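You operate a simulated robot arm through the tools that you are given. There is no shell and no other tool.

The job below is to be done with a simulated two-armed robot. You get a single attempt, and the scene is never put back.

Task
Write the work slip's address and tariff into the clamped meter.
Fine: the probe is linked, leave it on; the clock stays.

The check looks at the end state, three seconds after you hand in, the way a careful person would. Anything else that was tipped, shoved, dropped, spilled or broken makes it a failure.

Robot
Two 7-joint arms with two-finger parallel grippers on one trunk that stands fixed in place. Base frame: the origin is at the foot of the trunk, x ahead of it, y to its left, z up; the work surface is at about z = 80. Units: cm, rad, N and s.
The left shoulder is at [6.4, 18.2, 113.7], the right one opposite. With the tool pointing down near the work surface each hand reaches from about 26 to 74 cm from the base axis, measured 20 degrees to its own side. Payload 3.91 kg a hand.
The TCP of each hand is the grasp point between the finger pads, 3 cm short of the fingertips. In the tool frame z runs along the fingers and y along their closing line. Largest opening 11 cm; finger width 2, thickness 1; the body of the gripper, 4.8 by 11.2 cm, starts 5.5 cm behind the TCP.
Orientation is that of the tool frame in the base frame, as a unit quaternion [x, y, z, w]. With the fingers straight down and closing along the base's y, the tool's x points along the base's -x, its y along +y and its z along -z.

Tools
- The arms move only by the tool play_rows. It takes "left_motion", "right_motion" or both (then of equal length, played together; a hand with none holds still); each is one flat list of numbers, 7 for each row, row after row: the turn, a rotation vector about the tool's x, y, z in rad, then the shift along the tool's x, y, z in cm, then the gripper command, from -1 (shut) to 1 (fully open), values between in proportion. In form: [rx, ry, rz, tx, ty, tz, jaw, rx, ry, rz, tx, ty, tz, jaw, ...]. A call has 1 to 20 rows; each row shifts and turns the commanded pose from where the row before left it, along the tool's axes as they then stand. Rows are played at 5 a second. More than 5 cm and 0.15 rad between two rows, or a gripper value outside its range, and nothing of the call is played. A pose out of reach is approached as far as the arm can. The call stops where the force on the tool passes 40 N (or 10 N more than at its start, if that is more) or the arm is blocked; 0.2 s more then pass. The fingers move at their own pace (about 7.2 cm/s each) and stop on an object; they squeeze with about 23 N. The grip force told is the motor's: it shows also when the fingers shut on nothing. Time passes only in rows, and 0.2 s behind the last, so rows that do not move let the fingers close. The reply holds the time, the measured pose of the TCP, the force on the tool along the base axes, the opening and the grip force, in the units named above and with some noise, with the torque about the TCP (base axes, N m) and any sound that the robot's microphone picked up, and new pictures: "views" is both (left out), scene, wrist or none (wrist: the cameras of the hands that moved).
- Cameras (640 x 400 px; columns grow to the right, rows downward): "scene" is now at [17.54, -5.87, 133.6]; the picture's right is [-0.64, -0.77, 0.00], its down [-0.31, 0.25, -0.92] and it looks along [0.71, -0.58, -0.40] (base axes); focal length 315 px, centre (320, 200). "left" rides on the left gripper at [7.2, -1.7, -10.3] in its tool frame; the picture's right is [0.23, 0.97, 0.00], its down [-0.76, 0.18, -0.62] and it looks along [-0.61, 0.14, 0.78] (tool axes); focal length 222 px, centre (320, 200). "right" rides on the right gripper at [7.2, 1.7, -10.3] in its tool frame; the picture's right is [-0.23, 0.97, 0.00], its down [-0.76, -0.18, -0.62] and it looks along [-0.61, -0.14, 0.78] (tool axes); focal length 222 px, centre (320, 200). There is no depth. A picture from a camera that has moved, and an enlarged one, comes with that camera's place and axes in the base frame and with its lens. The place of the scene camera against the robot may be out by one fixed shift of up to 1.8 cm in any direction.
- raise_lower(by): slides the trunk up (or, below 0, down) by that many cm; the arms and the scene camera ride with it, the base frame stays. It gives what a move gives, with no picture.
- aim_head(pan, tilt): turns the head with the scene camera to pan (to the left, within 1.396 rad either way) and tilt (down, from -0.506 to 1.204), counted from straight ahead of the robot. It gives what a move gives, and a new picture of the scene camera.
- close_up(camera, box): a new picture of the part [left, top, right, bottom] of that camera's present view, enlarged. The clock stands still meanwhile.
- job_done(): hands the job in; it is judged then, once.

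Nothing tells you positions but the pictures and the camera data. Unless the task says otherwise, let go and move clear before handing in.

The tools are called after "Emit:" as name(argument=value, ...) on one line, values as JSON. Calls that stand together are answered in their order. play_rows: Moves the arms, as the interface text tells. Its arguments: {"type":"object","properties":{"left_motion":{"type":"array"},"right_motion":{"type":"array"},"views":{"type":"string","enum":["both","scene","wrist","none"]}},"required":[]} The other tools are called the same way: raise_lower (by) slides the trunk up or down; aim_head (pan, tilt) turns the head that bears the scene camera; close_up (camera, box) takes an enlarged picture of a part of a camera's view; job_done () hands the job in.

At the start:

```text
t: 0.0
left_ee_pos: [43.05, -4.04, 112.48]
left_tool_rot: [-0.001, 1.0, 0.0, 0.0]
left_contact_force: [0.1, 0.8, -0.4]
left_torque: [0.0, 0.0, 0.03]
left_grip_width: 10.99
left_grasp_force: 0.0
right_ee_pos: [26.34, -37.61, 120.98]
right_tool_rot: [0.0, 1.0, 0.0, 0.0]
right_contact_force: [0.1, -0.7, -0.3]
right_torque: [-0.01, -0.01, -0.02]
right_grip_width: 11.02
right_grasp_force: 0.1
trunk travel left (down, up): [-40.0, 11.4]
head pan, tilt: [-0.691, 0.41]
```

scene: 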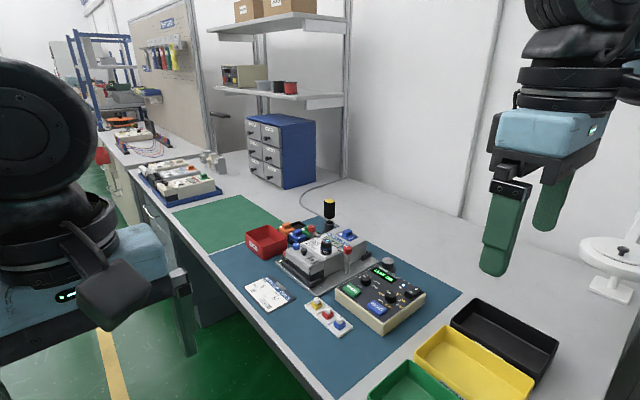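
right: 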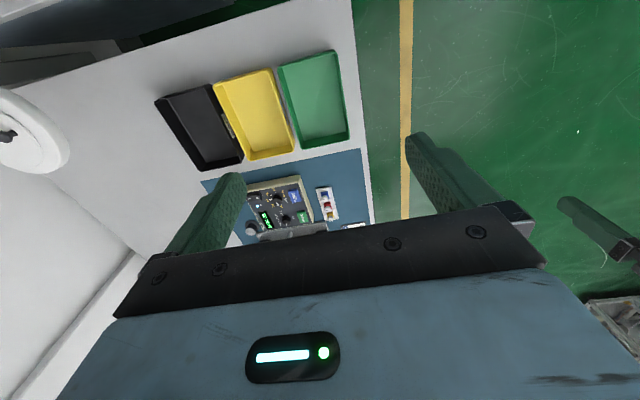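
left: 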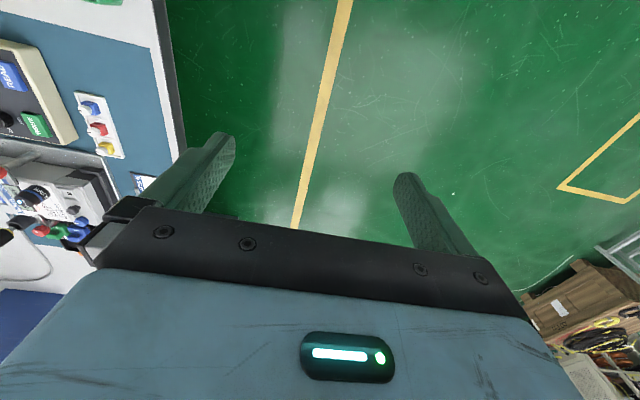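

I see a bench with a clamped meter, a programmer box with knobs and buttons, a slip and some trays. I will enlarge these parts to read them before moving anything.

Emit:
close_up(camera="scene", box=[320, 240, 440, 340])

Emit:
close_up(camera="scene", box=[235, 265, 305, 320])

Emit:
close_up(camera="scene", box=[265, 190, 385, 295])

Emit:
close_up(camera="scene", box=[295, 290, 365, 345])

```text
4.00 times, centred on (380, 290) of scene
camera zoom: at [17.54, -5.87, 133.6], right [-0.64, -0.77, 0.0], down [-0.31, 0.25, -0.92], along [0.71, -0.58, -0.4], focal length 1260 px, centre (80, -160)
```

zoom: 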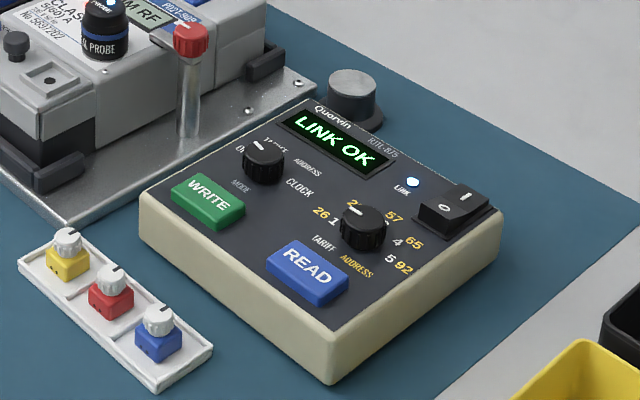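

```text
7.27 times, centred on (270, 292) of scene
camera zoom: at [17.54, -5.87, 133.6], right [-0.64, -0.77, 0.0], down [-0.31, 0.25, -0.92], along [0.71, -0.58, -0.4], focal length 2290 px, centre (684, -473)
```

zoom: 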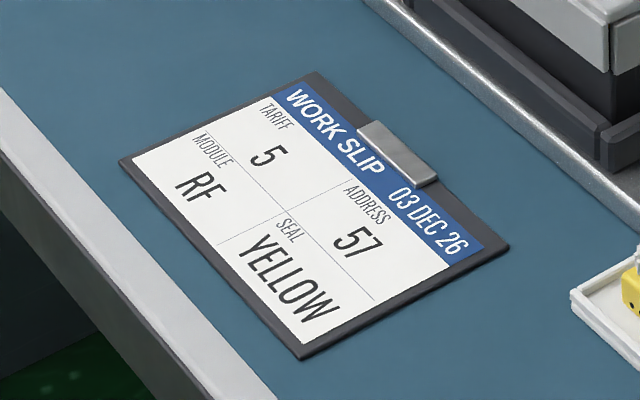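

```text
3.81 times, centred on (325, 242) of scene
camera zoom: at [17.54, -5.87, 133.6], right [-0.64, -0.77, 0.0], down [-0.31, 0.25, -0.92], along [0.71, -0.58, -0.4], focal length 1200 px, centre (301, 38)
```

zoom: 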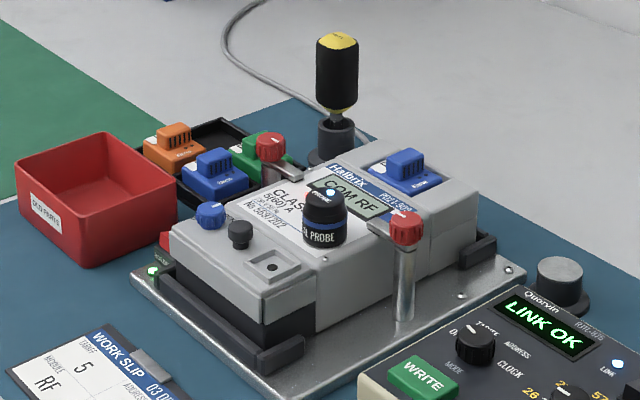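

```text
7.27 times, centred on (330, 318) of scene
camera zoom: at [17.54, -5.87, 133.6], right [-0.64, -0.77, 0.0], down [-0.31, 0.25, -0.92], along [0.71, -0.58, -0.4], focal length 2290 px, centre (247, -654)
```

zoom: 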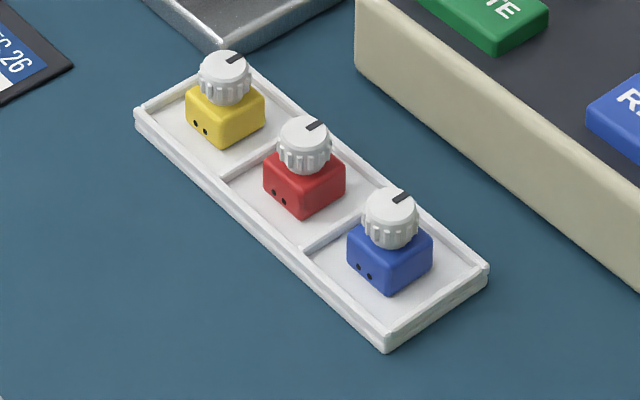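

The slip reads tariff 5 and address 57. I'll zoom further into the programmer's dials to read their positions.

Emit:
close_up(camera="scene", box=[370, 270, 434, 310])

Emit:
close_up(camera="scene", box=[350, 258, 414, 298])

Emit:
close_up(camera="right", box=[220, 165, 350, 246])

Emit:
close_up(camera="left", box=[0, 40, 200, 240])

```text
10.00 times, centred on (402, 290) of scene
camera zoom: at [17.54, -5.87, 133.6], right [-0.64, -0.77, 0.0], down [-0.31, 0.25, -0.92], along [0.71, -0.58, -0.4], focal length 3149 px, centre (-500, -700)
```

zoom: 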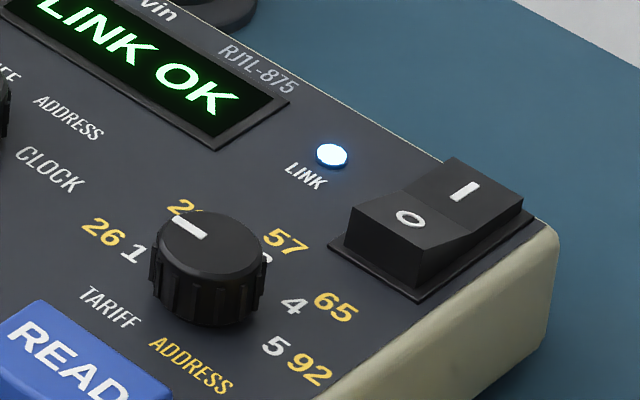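

```text
10.00 times, centred on (382, 278) of scene
camera zoom: at [17.54, -5.87, 133.6], right [-0.64, -0.77, 0.0], down [-0.31, 0.25, -0.92], along [0.71, -0.58, -0.4], focal length 3149 px, centre (-300, -580)
```

zoom: 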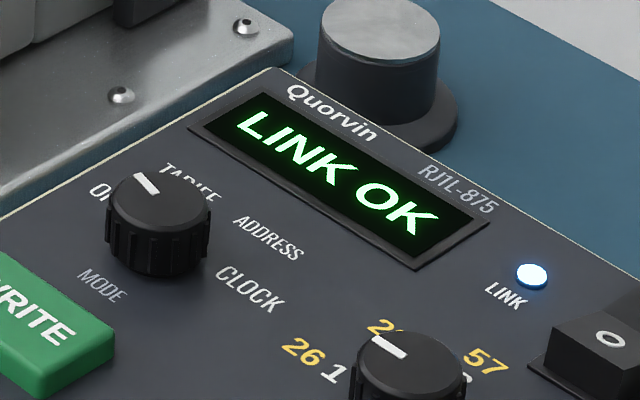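

```text
4.92 times, centred on (285, 206) of right
camera zoom: at [19.11, -35.74, 131.44], right [0.23, 0.97, 0.0], down [0.76, -0.18, 0.62], along [0.61, -0.14, -0.78], focal length 1094 px, centre (492, 173)
```

zoom: 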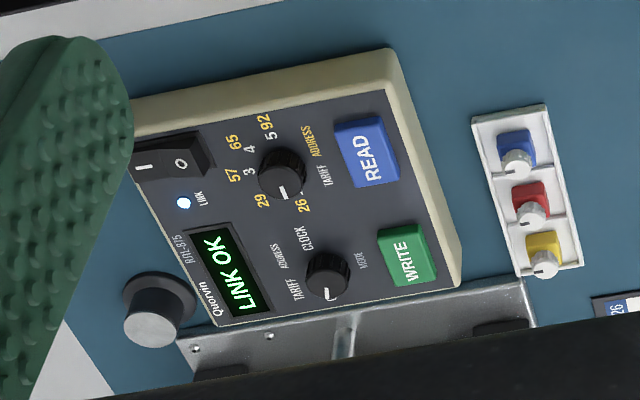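

```text
2.00 times, centred on (100, 140) of left
camera zoom: at [35.78, -5.8, 122.9], right [-0.23, 0.97, 0.0], down [0.76, 0.18, 0.62], along [0.61, 0.14, -0.78], focal length 444 px, centre (760, 320)
```

zoom: 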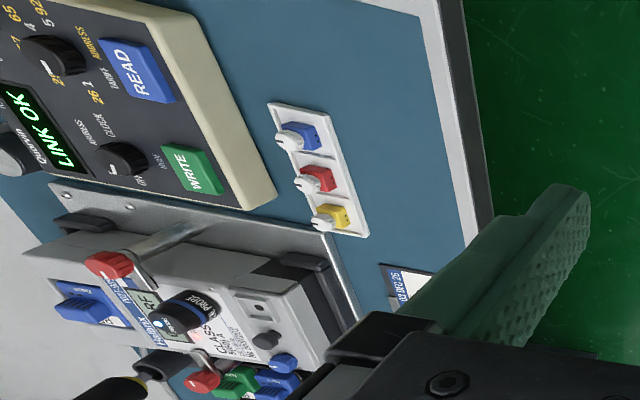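

The mode knob stands near [60.2, -54.8, 85.4] and appears to point at OFF. The value knob is near [52.5, -55, 85.4], so this is work for the right hand. I'll bring it above the programmer for a closer look.

Emit:
play_rows(right_motion=[0, 0, 0, -2.6, -1.5, 1.7, 1, 0, 0, 0, -2.6, -1.5, 1.7, 1, 0, 0, 0, -2.6, -1.5, 1.7, 1, 0, 0, 0, -2.6, -1.5, 1.7, 1, 0, 0, 0, -2.6, -1.5, 1.7, 1, 0, 0, 0, -2.6, -1.5, 1.7, 1, 0, 0, 0, -2.6, -1.5, 1.7, 1, 0, 0, 0, -2.6, -1.5, 1.7, 1, 0, 0, 0, -2.6, -1.5, 1.7, 1, 0, 0, 0, -2.6, -1.5, 1.7, 1, 0, 0, 0, 0, 0, 0, 1], views="both")

```text
t: 2.4
left_ee_pos: [42.88, -3.86, 112.46]
left_tool_rot: [0.0, 1.0, -0.001, 0.0]
left_contact_force: [-0.6, 0.4, 0.9]
left_torque: [-0.01, -0.03, -0.02]
left_grip_width: 10.98
left_grasp_force: 0.0
right_ee_pos: [52.16, -52.43, 104.3]
right_tool_rot: [-0.001, 1.0, 0.0, 0.001]
right_contact_force: [0.3, -0.2, 0.3]
right_torque: [0.03, 0.04, 0.01]
right_grip_width: 10.98
right_grasp_force: 0.0
trunk travel left (down, up): [-40.0, 11.4]
head pan, tilt: [-0.691, 0.41]
camera scene: at [17.44, -5.71, 133.64], right [-0.64, -0.77, 0.0], down [-0.31, 0.25, -0.92], along [0.71, -0.58, -0.4], focal length 315 px, centre (320, 200)
camera right: at [44.87, -50.62, 114.84], right [0.23, 0.97, 0.0], down [0.76, -0.18, 0.63], along [0.61, -0.14, -0.78], focal length 222 px, centre (320, 200)
```

scene: 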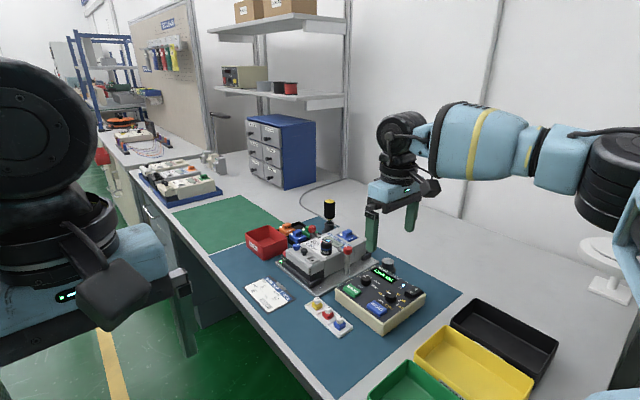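
right: 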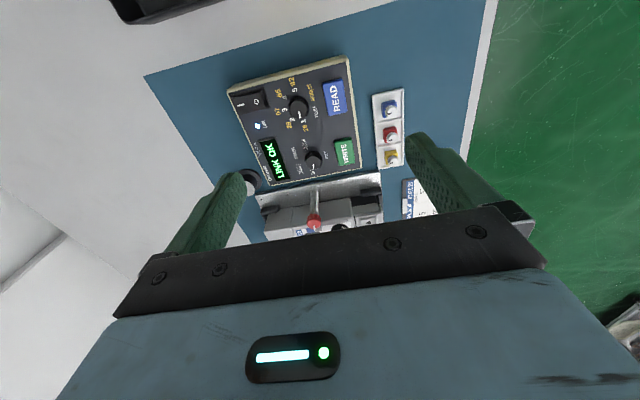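

The hand now looks down on the programmer. I'll enlarge the panel in this wrist picture.

Emit:
close_up(camera="right", box=[225, 60, 369, 150])

Emit:
close_up(camera="right", box=[240, 110, 400, 210])

Emit:
close_up(camera="right", box=[260, 75, 340, 125])

```text
4.44 times, centred on (297, 105) of right
camera zoom: at [44.87, -50.62, 114.84], right [0.23, 0.97, 0.0], down [0.76, -0.18, 0.63], along [0.61, -0.14, -0.78], focal length 987 px, centre (422, 622)
```

zoom: 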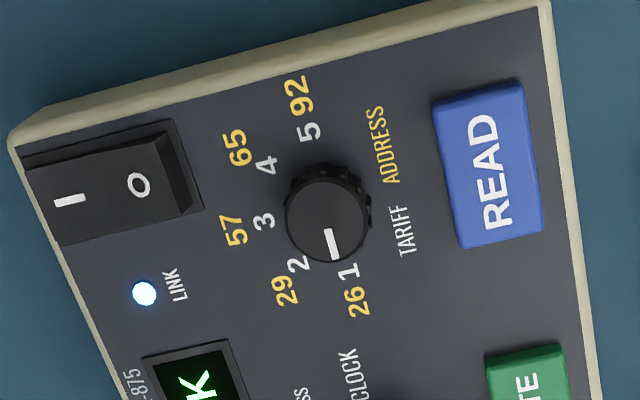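

```text
4.00 times, centred on (320, 160) of right
camera zoom: at [44.87, -50.62, 114.84], right [0.23, 0.97, 0.0], down [0.76, -0.18, 0.63], along [0.61, -0.14, -0.78], focal length 888 px, centre (320, 360)
```

zoom: 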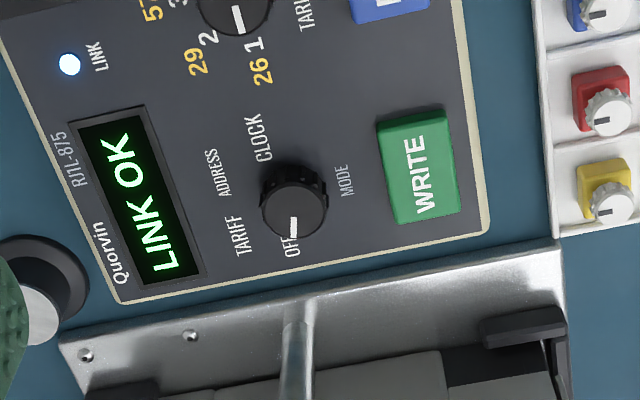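

```text
8.00 times, centred on (300, 100) of right
camera zoom: at [44.87, -50.62, 114.84], right [0.23, 0.97, 0.0], down [0.76, -0.18, 0.63], along [0.61, -0.14, -0.78], focal length 1777 px, centre (480, 1000)
```

zoom: 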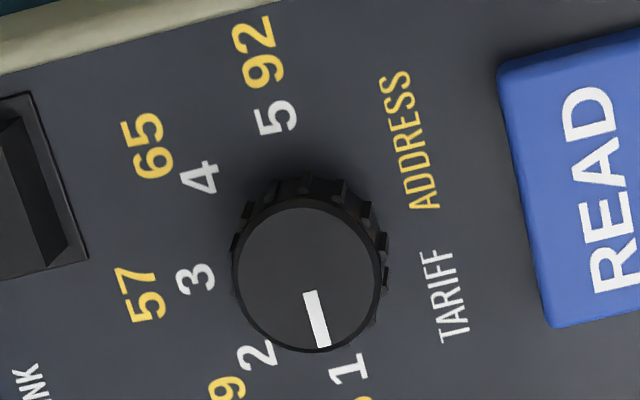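

The value knob is at 1/26, the mode knob is at OFF, and the panel is square to the base axes. I'll lower the half-closed hand above the value knob to measure it more exactly.

Emit:
play_rows(right_motion=[0, 0, 0, -0.1, -0.7, 2.0, -0.345, 0, 0, 0, -0.1, -0.7, 2.0, -0.345, 0, 0, 0, -0.1, -0.7, 2.0, -0.345, 0, 0, 0, -0.15, -0.6, 2.0, -0.345, 0, 0, 0, 0, 0, 0, -0.345, 0, 0, 0, 0, 0, 0, -0.345], views="wrist")

Emit:
close_up(camera="right", box=[240, 110, 400, 210])

```text
t: 3.8
left_ee_pos: [43.05, -4.07, 112.39]
left_tool_rot: [0.0, 1.0, 0.0, 0.0]
left_contact_force: [-0.1, 0.3, 0.2]
left_torque: [0.01, 0.0, -0.01]
left_grip_width: 10.99
left_grasp_force: 0.0
right_ee_pos: [52.52, -53.8, 99.93]
right_tool_rot: [0.001, 1.0, -0.001, 0.001]
right_contact_force: [0.6, 1.1, 0.2]
right_torque: [0.0, 0.01, 0.0]
right_grip_width: 3.62
right_grasp_force: 0.0
right hand out of reach, approached as far as the arm can: row 3, 4
trunk travel left (down, up): [-40.0, 11.4]
head pan, tilt: [-0.691, 0.41]
camera right: at [45.29, -51.99, 110.55], right [0.23, 0.97, 0.0], down [0.76, -0.18, 0.62], along [0.61, -0.14, -0.78], focal length 222 px, centre (320, 200)
```

right: 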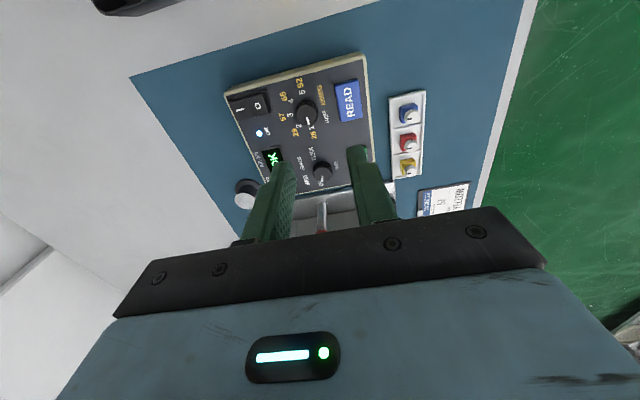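

```text
4.00 times, centred on (320, 160) of right
camera zoom: at [45.29, -51.99, 110.55], right [0.23, 0.97, 0.0], down [0.76, -0.18, 0.62], along [0.61, -0.14, -0.78], focal length 888 px, centre (320, 360)
```

zoom: 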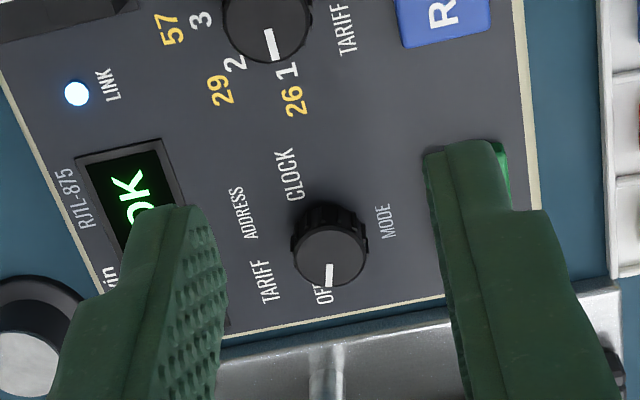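

The arm runs out of reach below about z = 100 in this posture. I'll rise a little, turn the hand in line with the arm, and test the reach toward the knobs in free air.

Emit:
play_rows(right_motion=[0, 0, 0.15, 0, 0, -1.5, -0.345, 0, 0, 0.15, 0, 0, -1.5, -0.345, 0, 0, 0.15, 0, 0, -1.0, -0.345, 0, 0, 0.15, 0, 0, -1.0, -0.345, 0, 0, 0, 0, 0, 0, -0.345], views="none")

```text
t: 5.0
left_ee_pos: [43.03, -4.14, 112.43]
left_tool_rot: [-0.001, 1.0, -0.002, 0.0]
left_contact_force: [-0.1, 0.4, 0.5]
left_torque: [0.0, 0.01, 0.05]
left_grip_width: 10.99
left_grasp_force: 0.1
right_ee_pos: [52.5, -54.14, 104.93]
right_tool_rot: [0.297, 0.955, 0.0, 0.001]
right_contact_force: [-0.2, 0.2, 0.4]
right_torque: [0.0, 0.0, -0.02]
right_grip_width: 3.6
right_grasp_force: 0.1
trunk travel left (down, up): [-40.0, 11.4]
head pan, tilt: [-0.691, 0.41]
```

Emit:
play_rows(right_motion=[0, 0, 0, 0, 0, 2, -0.345, 0, 0, 0, 0, 0, 2, -0.345, 0, 0, 0, 0, 0, 2, -0.345, 0, 0, 0, 0, 0, 2, -0.345, 0, 0, 0, 0, 0, 1, -0.345, 0, 0, 0, 0, 0, 0, -0.345], views="none")

```text
t: 6.4
left_ee_pos: [42.97, -4.19, 112.52]
left_tool_rot: [0.0, 1.0, -0.001, -0.001]
left_contact_force: [-0.5, 0.8, 0.7]
left_torque: [0.0, 0.0, -0.01]
left_grip_width: 11.05
left_grasp_force: 0.1
right_ee_pos: [52.56, -53.72, 95.83]
right_tool_rot: [0.296, 0.955, 0.0, 0.0]
right_contact_force: [0.5, 0.3, -0.2]
right_torque: [0.0, 0.03, -0.01]
right_grip_width: 3.61
right_grasp_force: 0.0
trunk travel left (down, up): [-40.0, 11.4]
head pan, tilt: [-0.691, 0.41]
```

Emit:
play_rows(right_motion=[0, 0, 0, -2.48, 1.1, 0, -0.345, 0, 0, 0, -2.48, 1.1, 0, -0.345, 0, 0, 0, -2.48, 1.1, 0, -0.345, 0, 0, 0, 0, 0, 0, -0.345], views="wrist")

Emit:
close_up(camera="right", box=[240, 110, 400, 210])

```text
t: 7.4
left_ee_pos: [42.86, -3.97, 112.42]
left_tool_rot: [0.0, 1.0, 0.0, 0.0]
left_contact_force: [1.1, 0.1, 0.5]
left_torque: [0.0, 0.0, 0.02]
left_grip_width: 11.0
left_grasp_force: 0.0
right_ee_pos: [60.54, -55.35, 95.89]
right_tool_rot: [0.294, 0.956, 0.0, 0.0]
right_contact_force: [0.3, -0.1, -1.0]
right_torque: [-0.01, -0.01, 0.0]
right_grip_width: 3.61
right_grasp_force: 0.0
trunk travel left (down, up): [-40.0, 11.4]
head pan, tilt: [-0.691, 0.41]
camera right: at [55.49, -49.71, 106.31], right [0.74, 0.68, 0.0], down [0.53, -0.58, 0.62], along [0.42, -0.46, -0.78], focal length 222 px, centre (320, 200)
```

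right: 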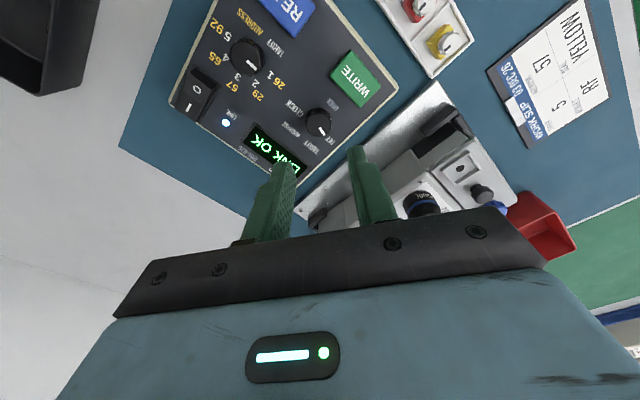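

```text
4.00 times, centred on (320, 160) of right
camera zoom: at [55.49, -49.71, 106.31], right [0.74, 0.68, 0.0], down [0.53, -0.58, 0.62], along [0.42, -0.46, -0.78], focal length 888 px, centre (320, 360)
```

zoom: 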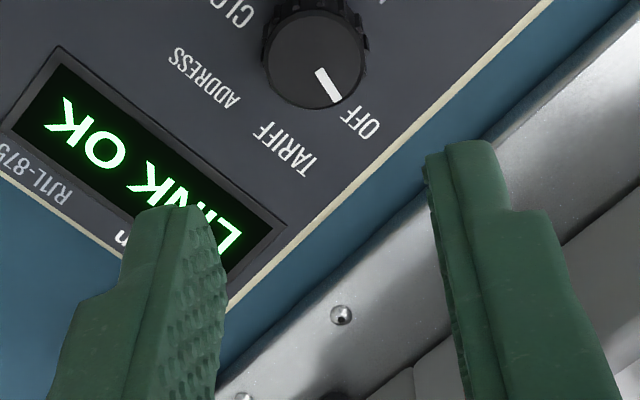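

The reach is good in this posture. I place the mode knob's top at about [60.5, -55.3, 85.7] and the panel at z ≈ 84.4. I'll descend to just above the knob and check the alignment.

Emit:
play_rows(right_motion=[0, 0, 0, 0, 0, 1.5, -0.345, 0, 0, 0, 0, 0, 1.5, -0.345, 0, 0, 0, 0, 0, 1.5, -0.345, 0, 0, 0, 0, 0, 1.4, -0.345, 0, 0, 0, 0, 0, 0, -0.345, 0, 0, 0, 0, 0, 0, -0.345], views="wrist")

Emit:
close_up(camera="right", box=[240, 110, 400, 210])

Emit:
close_up(camera="scene", box=[320, 220, 440, 320])

```text
t: 8.8
left_ee_pos: [43.1, -4.14, 112.43]
left_tool_rot: [0.0, 1.0, 0.0, -0.001]
left_contact_force: [0.7, -0.6, 0.0]
left_torque: [0.02, 0.02, -0.02]
left_grip_width: 10.99
left_grasp_force: 0.1
right_ee_pos: [60.65, -55.21, 90.06]
right_tool_rot: [0.294, 0.956, 0.0, 0.0]
right_contact_force: [0.2, 0.6, -0.1]
right_torque: [0.0, 0.01, 0.0]
right_grip_width: 3.63
right_grasp_force: 0.0
trunk travel left (down, up): [-40.0, 11.4]
head pan, tilt: [-0.691, 0.41]
camera right: at [55.62, -49.7, 100.52], right [0.74, 0.68, 0.0], down [0.53, -0.58, 0.62], along [0.42, -0.46, -0.78], focal length 222 px, centre (320, 200)
```

right: 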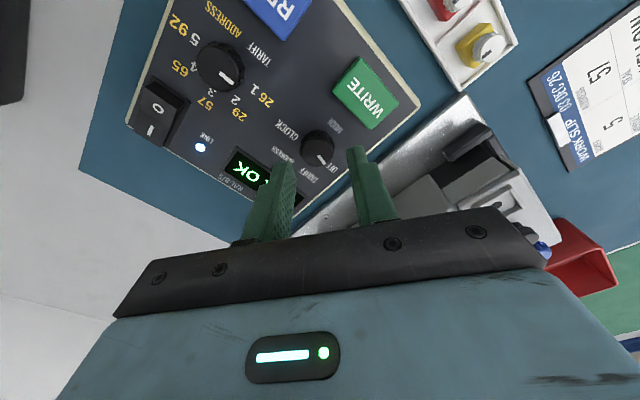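

```text
4.00 times, centred on (320, 160) of right
camera zoom: at [55.62, -49.7, 100.52], right [0.74, 0.68, 0.0], down [0.53, -0.58, 0.62], along [0.42, -0.46, -0.78], focal length 888 px, centre (320, 360)
```

zoom: 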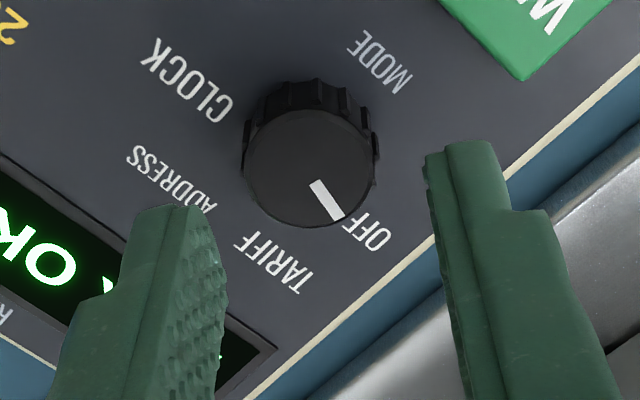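

```text
4.00 times, centred on (380, 270) of scene
camera zoom: at [17.55, -5.87, 133.6], right [-0.64, -0.77, 0.0], down [-0.31, 0.25, -0.92], along [0.71, -0.58, -0.4], focal length 1260 px, centre (80, -80)
```

zoom: 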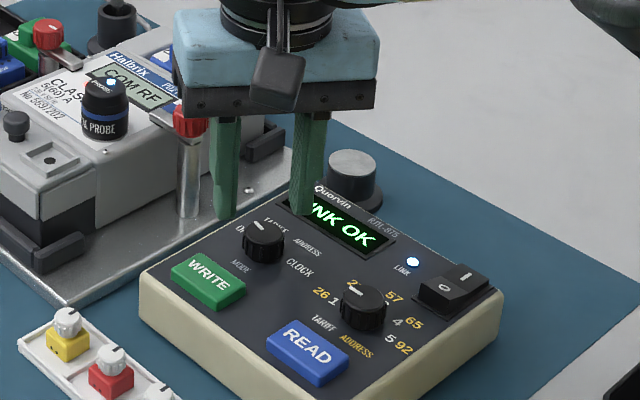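

The hand is nearly centred; the knob sits 0.15 cm to one side along the closing line. I'll shift by that and lower the fingertips around the knob.

Emit:
play_rows(right_motion=[0, 0, 0, 0, -0.15, 0, -0.345, 0, 0, 0, 0, 0, 0.6, -0.345, 0, 0, 0, 0, 0, 0.6, -0.345, 0, 0, 0, 0, 0, 0.5, -0.345, 0, 0, 0, 0, 0, 0.5, -0.345, 0, 0, 0, 0, 0, 0, -0.345, 0, 0, 0, 0, 0, 0, -0.345], views="wrist")

Emit:
close_up(camera="right", box=[240, 110, 400, 210])

Emit:
close_up(camera="scene", box=[340, 240, 420, 290])

```text
t: 10.4
left_ee_pos: [42.94, -4.09, 112.52]
left_tool_rot: [0.0, 1.0, 0.0, 0.0]
left_contact_force: [-0.2, -0.1, 0.0]
left_torque: [0.01, 0.03, -0.03]
left_grip_width: 10.99
left_grasp_force: 0.0
right_ee_pos: [60.53, -55.57, 87.94]
right_tool_rot: [0.295, 0.956, 0.001, 0.0]
right_contact_force: [1.2, 0.1, 0.2]
right_torque: [0.02, -0.03, 0.01]
right_grip_width: 3.6
right_grasp_force: 0.0
trunk travel left (down, up): [-40.0, 11.4]
head pan, tilt: [-0.691, 0.41]
camera right: at [55.41, -49.83, 98.32], right [0.74, 0.68, 0.0], down [0.53, -0.58, 0.62], along [0.42, -0.46, -0.78], focal length 222 px, centre (320, 200)
```

right: 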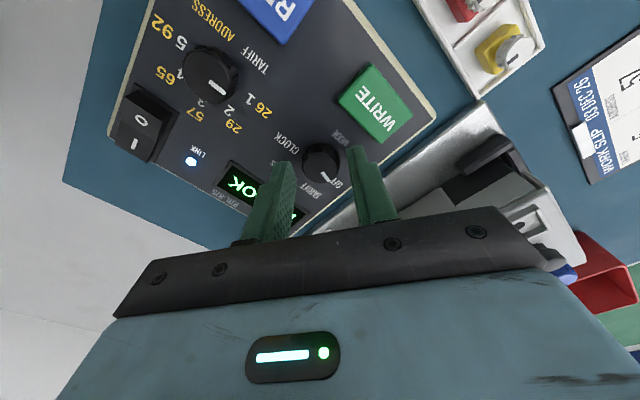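

```text
4.00 times, centred on (320, 160) of right
camera zoom: at [55.41, -49.83, 98.32], right [0.74, 0.68, 0.0], down [0.53, -0.58, 0.62], along [0.42, -0.46, -0.78], focal length 888 px, centre (320, 360)
```

zoom: 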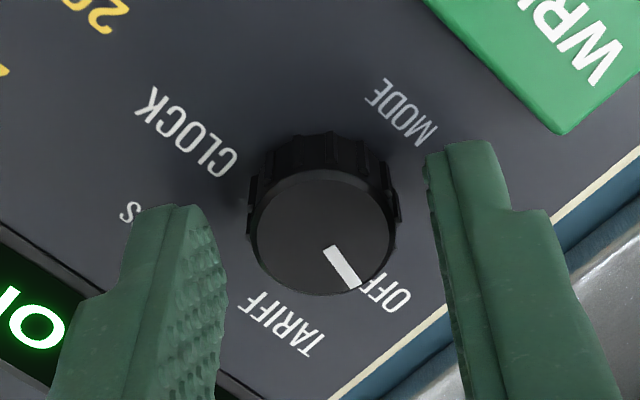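

```text
8.00 times, centred on (380, 265) of scene
camera zoom: at [17.55, -5.87, 133.6], right [-0.64, -0.77, 0.0], down [-0.31, 0.25, -0.92], along [0.71, -0.58, -0.4], focal length 2519 px, centre (-160, -320)
```

zoom: 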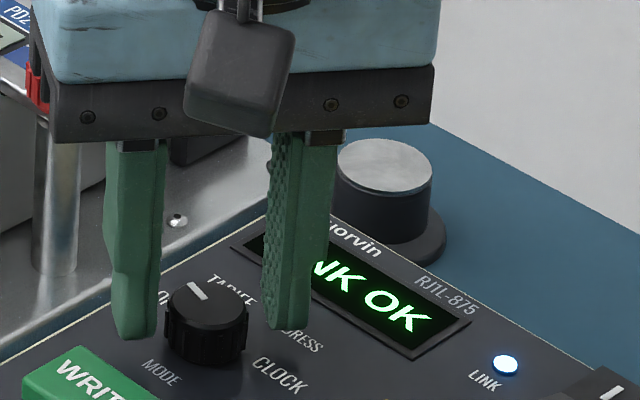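

The fingertips flank the knob and it is centred between them. I'll close on it now.

Emit:
play_rows(right_motion=[0, 0, 0, 0, 0, 0.1, -0.6, 0, 0, 0, 0, 0, 0, -1, 0, 0, 0, 0, 0, 0, -1, 0, 0, 0, 0, 0, 0, -1], views="none")

```text
t: 11.4
left_ee_pos: [42.92, -4.12, 112.51]
left_tool_rot: [0.0, 1.0, 0.0, -0.001]
left_contact_force: [-0.6, 0.4, 0.7]
left_torque: [-0.03, -0.01, 0.02]
left_grip_width: 11.0
left_grasp_force: 0.1
right_ee_pos: [60.6, -55.43, 87.85]
right_tool_rot: [0.295, 0.956, 0.0, 0.0]
right_contact_force: [-2.7, 3.9, 4.9]
right_torque: [0.61, 0.94, 0.02]
right_grip_width: 2.35
right_grasp_force: 45.1
trunk travel left (down, up): [-40.0, 11.4]
head pan, tilt: [-0.691, 0.41]
```

The knob is held at 2.35 cm. I'll turn it clockwise by one position, about 0.84 rad, and check the pointer and display.

Emit:
play_rows(right_motion=[0, 0, 0.1, 0, 0, 0, -1, 0, 0, 0.1, 0, 0, 0, -1, 0, 0, 0.1, 0, 0, 0, -1, 0, 0, 0.1, 0, 0, 0, -1, 0, 0, 0.1, 0, 0, 0, -1, 0, 0, 0.1, 0, 0, 0, -1, 0, 0, 0.1, 0, 0, 0, -1, 0, 0, 0.1, 0, 0, 0, -1, 0, 0, 0, 0, 0, 0, -1], views="both")

Emit:
close_up(camera="right", box=[240, 110, 400, 210])

Emit:
close_up(camera="scene", box=[340, 240, 420, 290])

```text
t: 13.4
left_ee_pos: [43.01, -4.15, 112.37]
left_tool_rot: [0.0, 1.0, 0.0, -0.001]
left_contact_force: [1.3, 0.4, 1.2]
left_torque: [-0.01, 0.0, -0.02]
left_grip_width: 10.99
left_grasp_force: 0.1
right_ee_pos: [60.48, -55.44, 87.9]
right_tool_rot: [0.645, 0.764, 0.0, 0.002]
right_contact_force: [3.2, -4.9, 5.0]
right_torque: [-0.8, -0.06, -0.01]
right_grip_width: 2.33
right_grasp_force: 45.2
trunk travel left (down, up): [-40.0, 11.4]
head pan, tilt: [-0.691, 0.41]
camera scene: at [17.53, -5.87, 133.61], right [-0.64, -0.77, 0.0], down [-0.31, 0.25, -0.92], along [0.71, -0.58, -0.4], focal length 315 px, centre (320, 200)
camera right: at [60.91, -47.87, 98.31], right [1.0, -0.06, 0.0], down [-0.05, -0.78, 0.62], along [-0.04, -0.62, -0.78], focal length 222 px, centre (320, 200)
```

scene: 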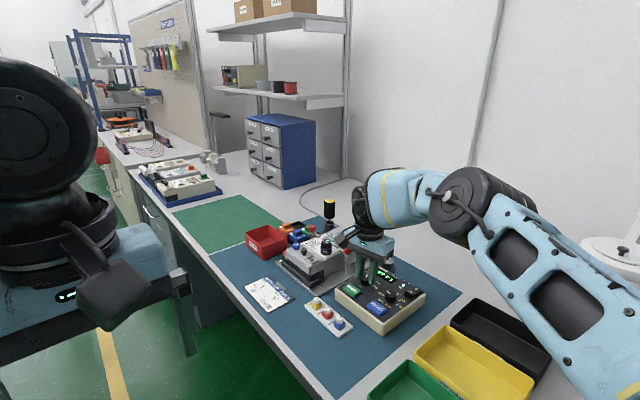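
right: 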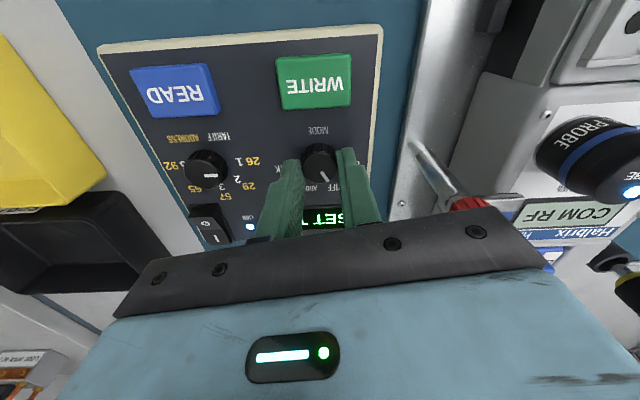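

```text
4.00 times, centred on (320, 160) of right
camera zoom: at [60.91, -47.87, 98.31], right [1.0, -0.06, 0.0], down [-0.05, -0.78, 0.62], along [-0.04, -0.62, -0.78], focal length 888 px, centre (320, 360)
```

zoom: 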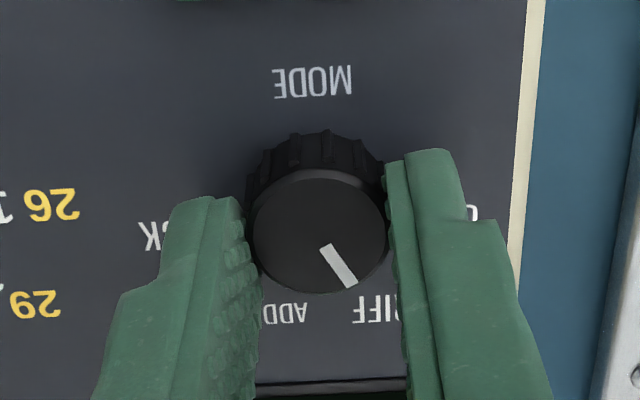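

```text
8.00 times, centred on (380, 265) of scene
camera zoom: at [17.53, -5.87, 133.61], right [-0.64, -0.77, 0.0], down [-0.31, 0.25, -0.92], along [0.71, -0.58, -0.4], focal length 2519 px, centre (-160, -320)
```

zoom: 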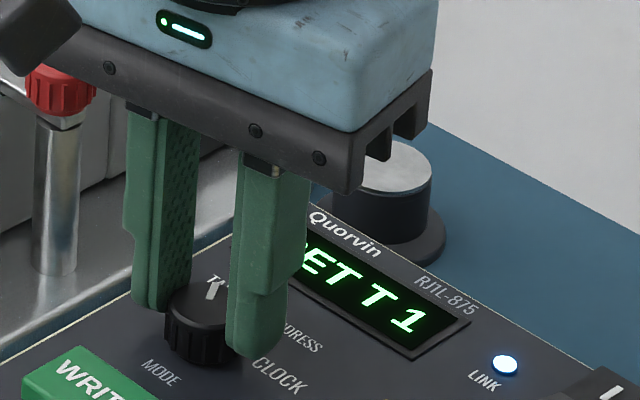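

The display reads SET T 1, so the mode is now TARIFF with the value still at 1. I'll let go, rise, move over the value knob and turn the hand back for the next grip.

Emit:
play_rows(right_motion=[0, 0, 0, 0, 0, 0, -0.345, 0, 0, 0, 0, 0, 0, -0.345, 0, 0, 0, 0, 0, -1.0, -0.345, 0, 0, 0, 0, 0, -1.5, -0.345, 0, 0, 0, 0, 0, -1.0, -0.345, 0, 0, 0, 0.48, -2.57, 0, -0.345, 0, 0, 0, 0.48, -2.57, 0, -0.345, 0, 0, 0, 0.48, -2.57, 0, -0.345, 0, 0, -0.13, 0, 0, 0, -0.345, 0, 0, -0.13, 0, 0, 0, -0.345, 0, 0, -0.13, 0, 0, 0, -0.345, 0, 0, -0.13, 0, 0, 0, -0.345, 0, 0, -0.13, 0, 0, 0, -0.345, 0, 0, -0.13, 0, 0, 0, -0.345, 0, 0, -0.13, 0, 0, 0, -0.345, 0, 0, 0, 0, 0, 0, -0.345], views="wrist")

Emit:
close_up(camera="right", box=[240, 110, 400, 210])

Emit:
close_up(camera="scene", box=[330, 230, 450, 330])

```text
t: 16.8
left_ee_pos: [43.0, -4.07, 112.55]
left_tool_rot: [0.0, 1.0, 0.0, 0.0]
left_contact_force: [0.7, 0.6, 0.3]
left_torque: [0.01, -0.01, -0.01]
left_grip_width: 10.99
left_grasp_force: 0.1
right_ee_pos: [52.67, -55.2, 91.3]
right_tool_rot: [0.241, 0.97, 0.0, 0.0]
right_contact_force: [0.2, -0.8, 0.1]
right_torque: [-0.03, 0.0, 0.02]
right_grip_width: 3.63
right_grasp_force: 0.1
trunk travel left (down, up): [-40.0, 11.4]
head pan, tilt: [-0.691, 0.41]
camera right: at [47.02, -50.24, 101.76], right [0.66, 0.75, 0.0], down [0.59, -0.51, 0.62], along [0.47, -0.41, -0.78], focal length 222 px, centre (320, 200)
```

right: 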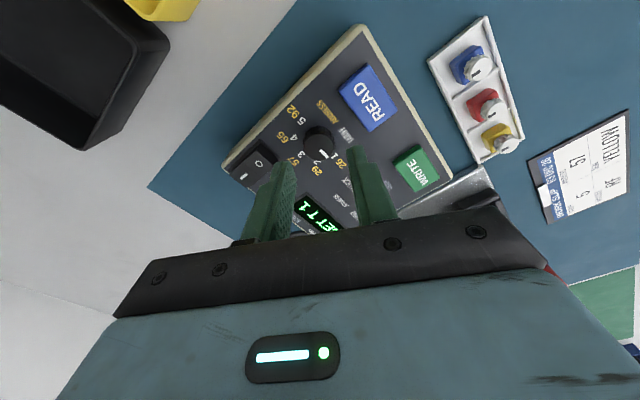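

```text
4.00 times, centred on (320, 160) of right
camera zoom: at [47.02, -50.24, 101.76], right [0.66, 0.75, 0.0], down [0.59, -0.51, 0.62], along [0.47, -0.41, -0.78], focal length 888 px, centre (320, 360)
```

zoom: 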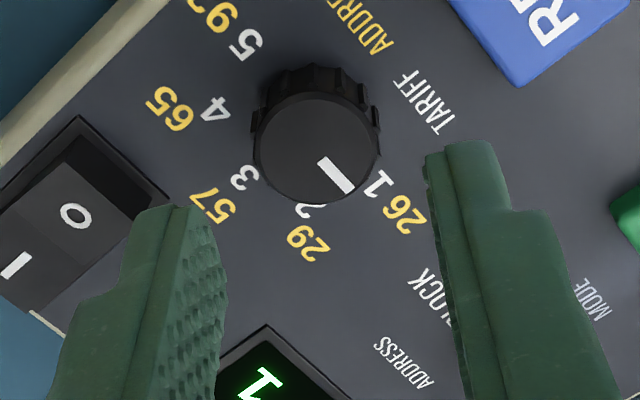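

```text
4.00 times, centred on (390, 280) of scene
camera zoom: at [17.55, -5.86, 133.6], right [-0.64, -0.77, 0.0], down [-0.31, 0.25, -0.92], along [0.71, -0.58, -0.4], focal length 1260 px, centre (40, -120)
```

zoom: 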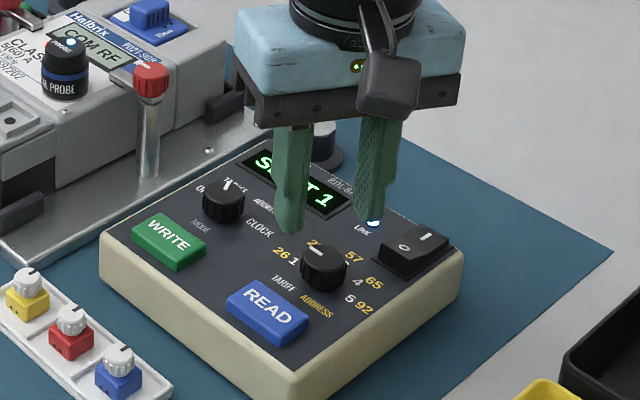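

The mode knob stays at TARIFF, and the value knob is about 0.1 cm off the hand's axis. Before gripping it I'll try the full turn in free air.

Emit:
play_rows(right_motion=[0, 0, 0.14, -0.12, -0.05, 0, -0.345, 0, 0, 0.14, 0, 0, 0, -0.345, 0, 0, 0.14, 0, 0, 0, -0.345, 0, 0, 0.14, 0, 0, 0, -0.345, 0, 0, 0.14, 0, 0, 0, -0.345, 0, 0, 0.14, 0, 0, 0, -0.345, 0, 0, 0.14, 0, 0, 0, -0.345, 0, 0, 0.14, 0, 0, 0, -0.345, 0, 0, 0.14, 0, 0, 0, -0.345, 0, 0, 0.14, 0, 0, 0, -0.345, 0, 0, 0.14, 0, 0, 0, -0.345, 0, 0, 0.1, 0, 0, 0, -0.345, 0, 0, 0, 0, 0, 0, -0.345], views="wrist")

Emit:
close_up(camera="right", box=[240, 110, 400, 210])

```text
t: 19.6
left_ee_pos: [43.0, -3.96, 112.5]
left_tool_rot: [0.0, 1.0, 0.0, 0.0]
left_contact_force: [-0.7, -0.9, -0.7]
left_torque: [-0.01, 0.02, -0.01]
left_grip_width: 10.99
left_grasp_force: 0.0
right_ee_pos: [52.8, -55.48, 91.15]
right_tool_rot: [0.875, 0.484, 0.0, 0.0]
right_contact_force: [0.8, -0.4, 0.0]
right_torque: [0.0, 0.03, 0.01]
right_grip_width: 3.61
right_grasp_force: 0.0
trunk travel left (down, up): [-40.0, 11.4]
head pan, tilt: [-0.691, 0.41]
camera right: at [57.99, -50.04, 101.78], right [0.7, -0.71, 0.0], down [-0.56, -0.55, 0.62], along [-0.44, -0.44, -0.78], focal length 222 px, centre (320, 200)
```

right: 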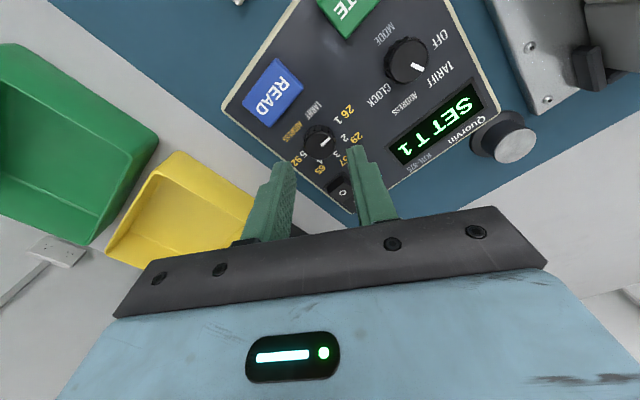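

```text
4.00 times, centred on (320, 160) of right
camera zoom: at [57.99, -50.04, 101.78], right [0.7, -0.71, 0.0], down [-0.56, -0.55, 0.62], along [-0.44, -0.44, -0.78], focal length 888 px, centre (320, 360)
```

zoom: 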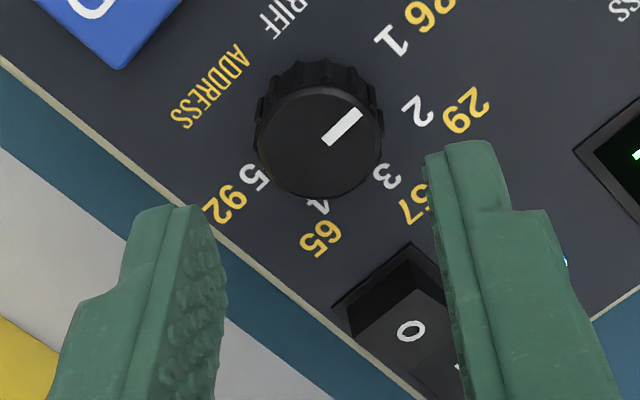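

The turn is reachable up to about 2.1 rad, and the hand is centred over the value knob. I'll turn back and lower around the knob.

Emit:
play_rows(right_motion=[0, 0, -0.135, 0, 0, 0, -0.345, 0, 0, -0.135, 0, 0, 0, -0.345, 0, 0, -0.135, 0, 0, 0, -0.345, 0, 0, -0.135, 0, 0, 0, -0.345, 0, 0, -0.135, 0, 0, 0, -0.345, 0, 0, -0.135, 0, 0, 0, -0.345, 0, 0, -0.135, 0, 0, 0, -0.345, 0, 0, -0.135, 0, 0, 0, -0.345, 0, 0, -0.135, 0, 0, 0, -0.345, 0, 0, -0.135, 0, 0, 0, -0.345, 0, 0, -0.135, 0, 0, 0, -0.345, 0, 0, -0.135, 0, 0, 0, -0.345, 0, 0, 0, 0, 0, 0.9, -0.345, 0, 0, 0, 0, 0, 0.9, -0.345, 0, 0, 0, 0, 0, 0.8, -0.345, 0, 0, 0, 0, 0, 0.7, -0.345, 0, 0, 0, 0, 0, 0, -0.345], views="wrist")

Emit:
close_up(camera="right", box=[240, 110, 400, 210])

Emit:
close_up(camera="scene", box=[350, 250, 430, 300])

```text
t: 23.2
left_ee_pos: [42.89, -4.08, 112.51]
left_tool_rot: [0.0, 1.0, 0.0, 0.0]
left_contact_force: [0.0, 0.9, -1.0]
left_torque: [0.0, -0.02, 0.03]
left_grip_width: 11.01
left_grasp_force: 0.0
right_ee_pos: [52.8, -55.41, 87.89]
right_tool_rot: [0.252, 0.968, -0.001, 0.001]
right_contact_force: [0.0, 0.9, 0.8]
right_torque: [-0.01, -0.02, 0.01]
right_grip_width: 3.59
right_grasp_force: 0.1
trunk travel left (down, up): [-40.0, 11.4]
head pan, tilt: [-0.691, 0.41]
camera right: at [47.24, -50.3, 98.39], right [0.67, 0.74, 0.0], down [0.58, -0.53, 0.62], along [0.46, -0.42, -0.78], focal length 222 px, centre (320, 200)
```

right: 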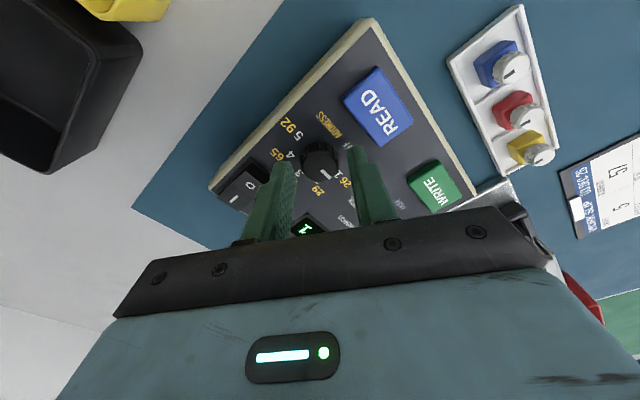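

```text
4.00 times, centred on (320, 160) of right
camera zoom: at [47.24, -50.3, 98.39], right [0.67, 0.74, 0.0], down [0.58, -0.53, 0.62], along [0.46, -0.42, -0.78], focal length 888 px, centre (320, 360)
```

zoom: 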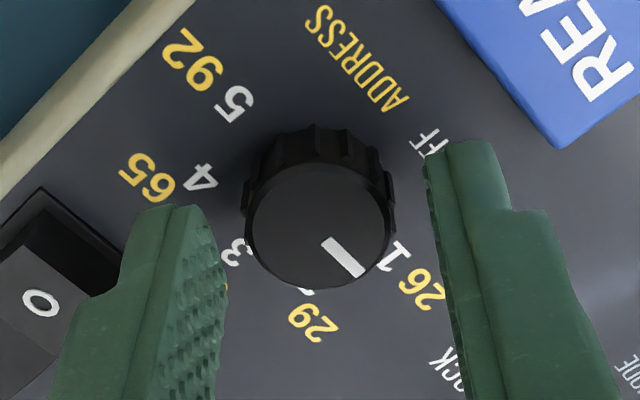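

```text
8.00 times, centred on (390, 275) of scene
camera zoom: at [17.54, -5.87, 133.61], right [-0.64, -0.77, 0.0], down [-0.31, 0.25, -0.92], along [0.71, -0.58, -0.4], focal length 2519 px, centre (-240, -400)
```

zoom: 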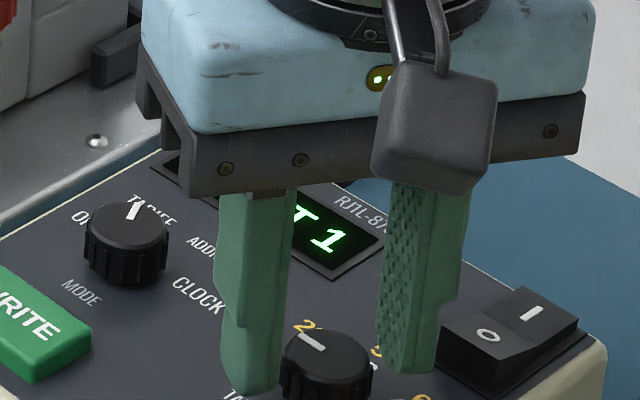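

The knob is centred well enough. I'll close on it and turn it 90 degrees clockwise, which should bring it to 3.

Emit:
play_rows(right_motion=[0, 0, 0, 0.08, -0.03, 0, -0.6, 0, 0, 0, 0, 0, 0, -1, 0, 0, 0, 0, 0, 0, -1, 0, 0, 0, 0, 0, 0, -1, 0, 0, 0.12, 0, 0, 0, -1, 0, 0, 0.12, 0, 0, 0, -1, 0, 0, 0.12, 0, 0, 0, -1, 0, 0, 0.12, 0, 0, 0, -1, 0, 0, 0.12, 0, 0, 0, -1, 0, 0, 0.12, 0, 0, 0, -1, 0, 0, 0.12, 0, 0, 0, -1, 0, 0, 0.12, 0, 0, 0, -1, 0, 0, 0.12, 0, 0, 0, -1, 0, 0, 0.12, 0, 0, 0, -1, 0, 0, 0.12, 0, 0, 0, -1, 0, 0, 0.12, 0, 0, 0, -1, 0, 0, 0.13, 0, 0, 0, -1, 0, 0, 0, 0, 0, 0, -1], views="wrist")

Emit:
close_up(camera="right", box=[240, 60, 400, 210])

Emit:
close_up(camera="scene", box=[340, 240, 440, 310])

```text
t: 27.0
left_ee_pos: [42.92, -4.25, 112.55]
left_tool_rot: [0.001, 1.0, 0.002, 0.0]
left_contact_force: [-0.9, 0.3, -0.3]
left_torque: [-0.01, -0.01, -0.02]
left_grip_width: 10.98
left_grasp_force: 0.1
right_ee_pos: [52.58, -55.42, 87.8]
right_tool_rot: [0.863, 0.505, 0.001, 0.0]
right_contact_force: [2.5, -14.6, 6.0]
right_torque: [-0.76, 0.27, -0.04]
right_grip_width: 2.34
right_grasp_force: 45.3
trunk travel left (down, up): [-40.0, 11.4]
head pan, tilt: [-0.691, 0.41]
camera right: at [57.67, -49.84, 98.39], right [0.74, -0.68, 0.0], down [-0.53, -0.58, 0.62], along [-0.42, -0.46, -0.78], focal length 222 px, centre (320, 200)
```

right: 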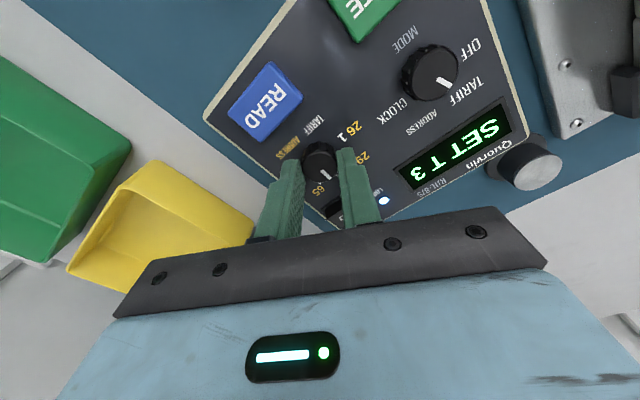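

```text
2.67 times, centred on (320, 135) of right
camera zoom: at [57.67, -49.84, 98.39], right [0.74, -0.68, 0.0], down [-0.53, -0.58, 0.62], along [-0.42, -0.46, -0.78], focal length 592 px, centre (320, 373)
```

zoom: 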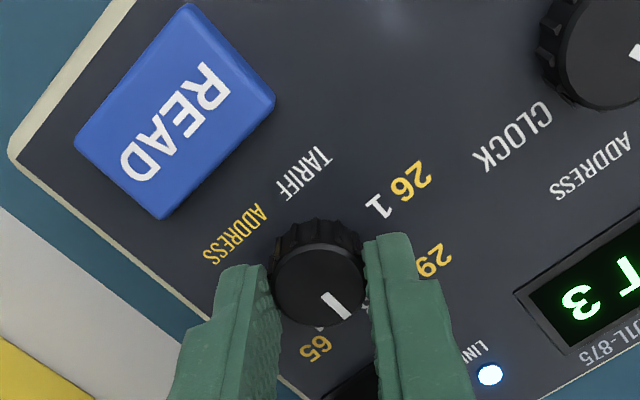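

```text
5.71 times, centred on (390, 275) of scene
camera zoom: at [17.53, -5.97, 133.6], right [-0.64, -0.77, 0.0], down [-0.31, 0.26, -0.92], along [0.71, -0.58, -0.4], focal length 1799 px, centre (-80, -229)
```

zoom: 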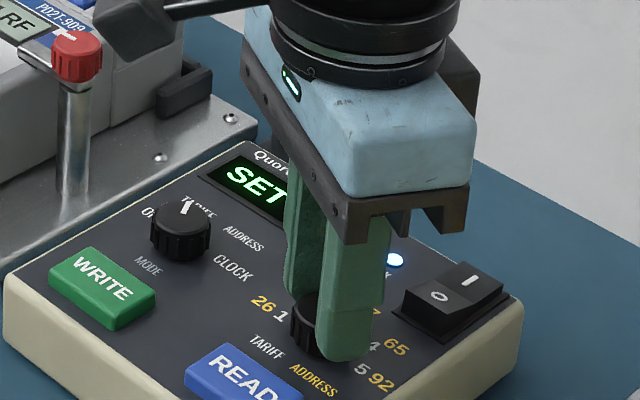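

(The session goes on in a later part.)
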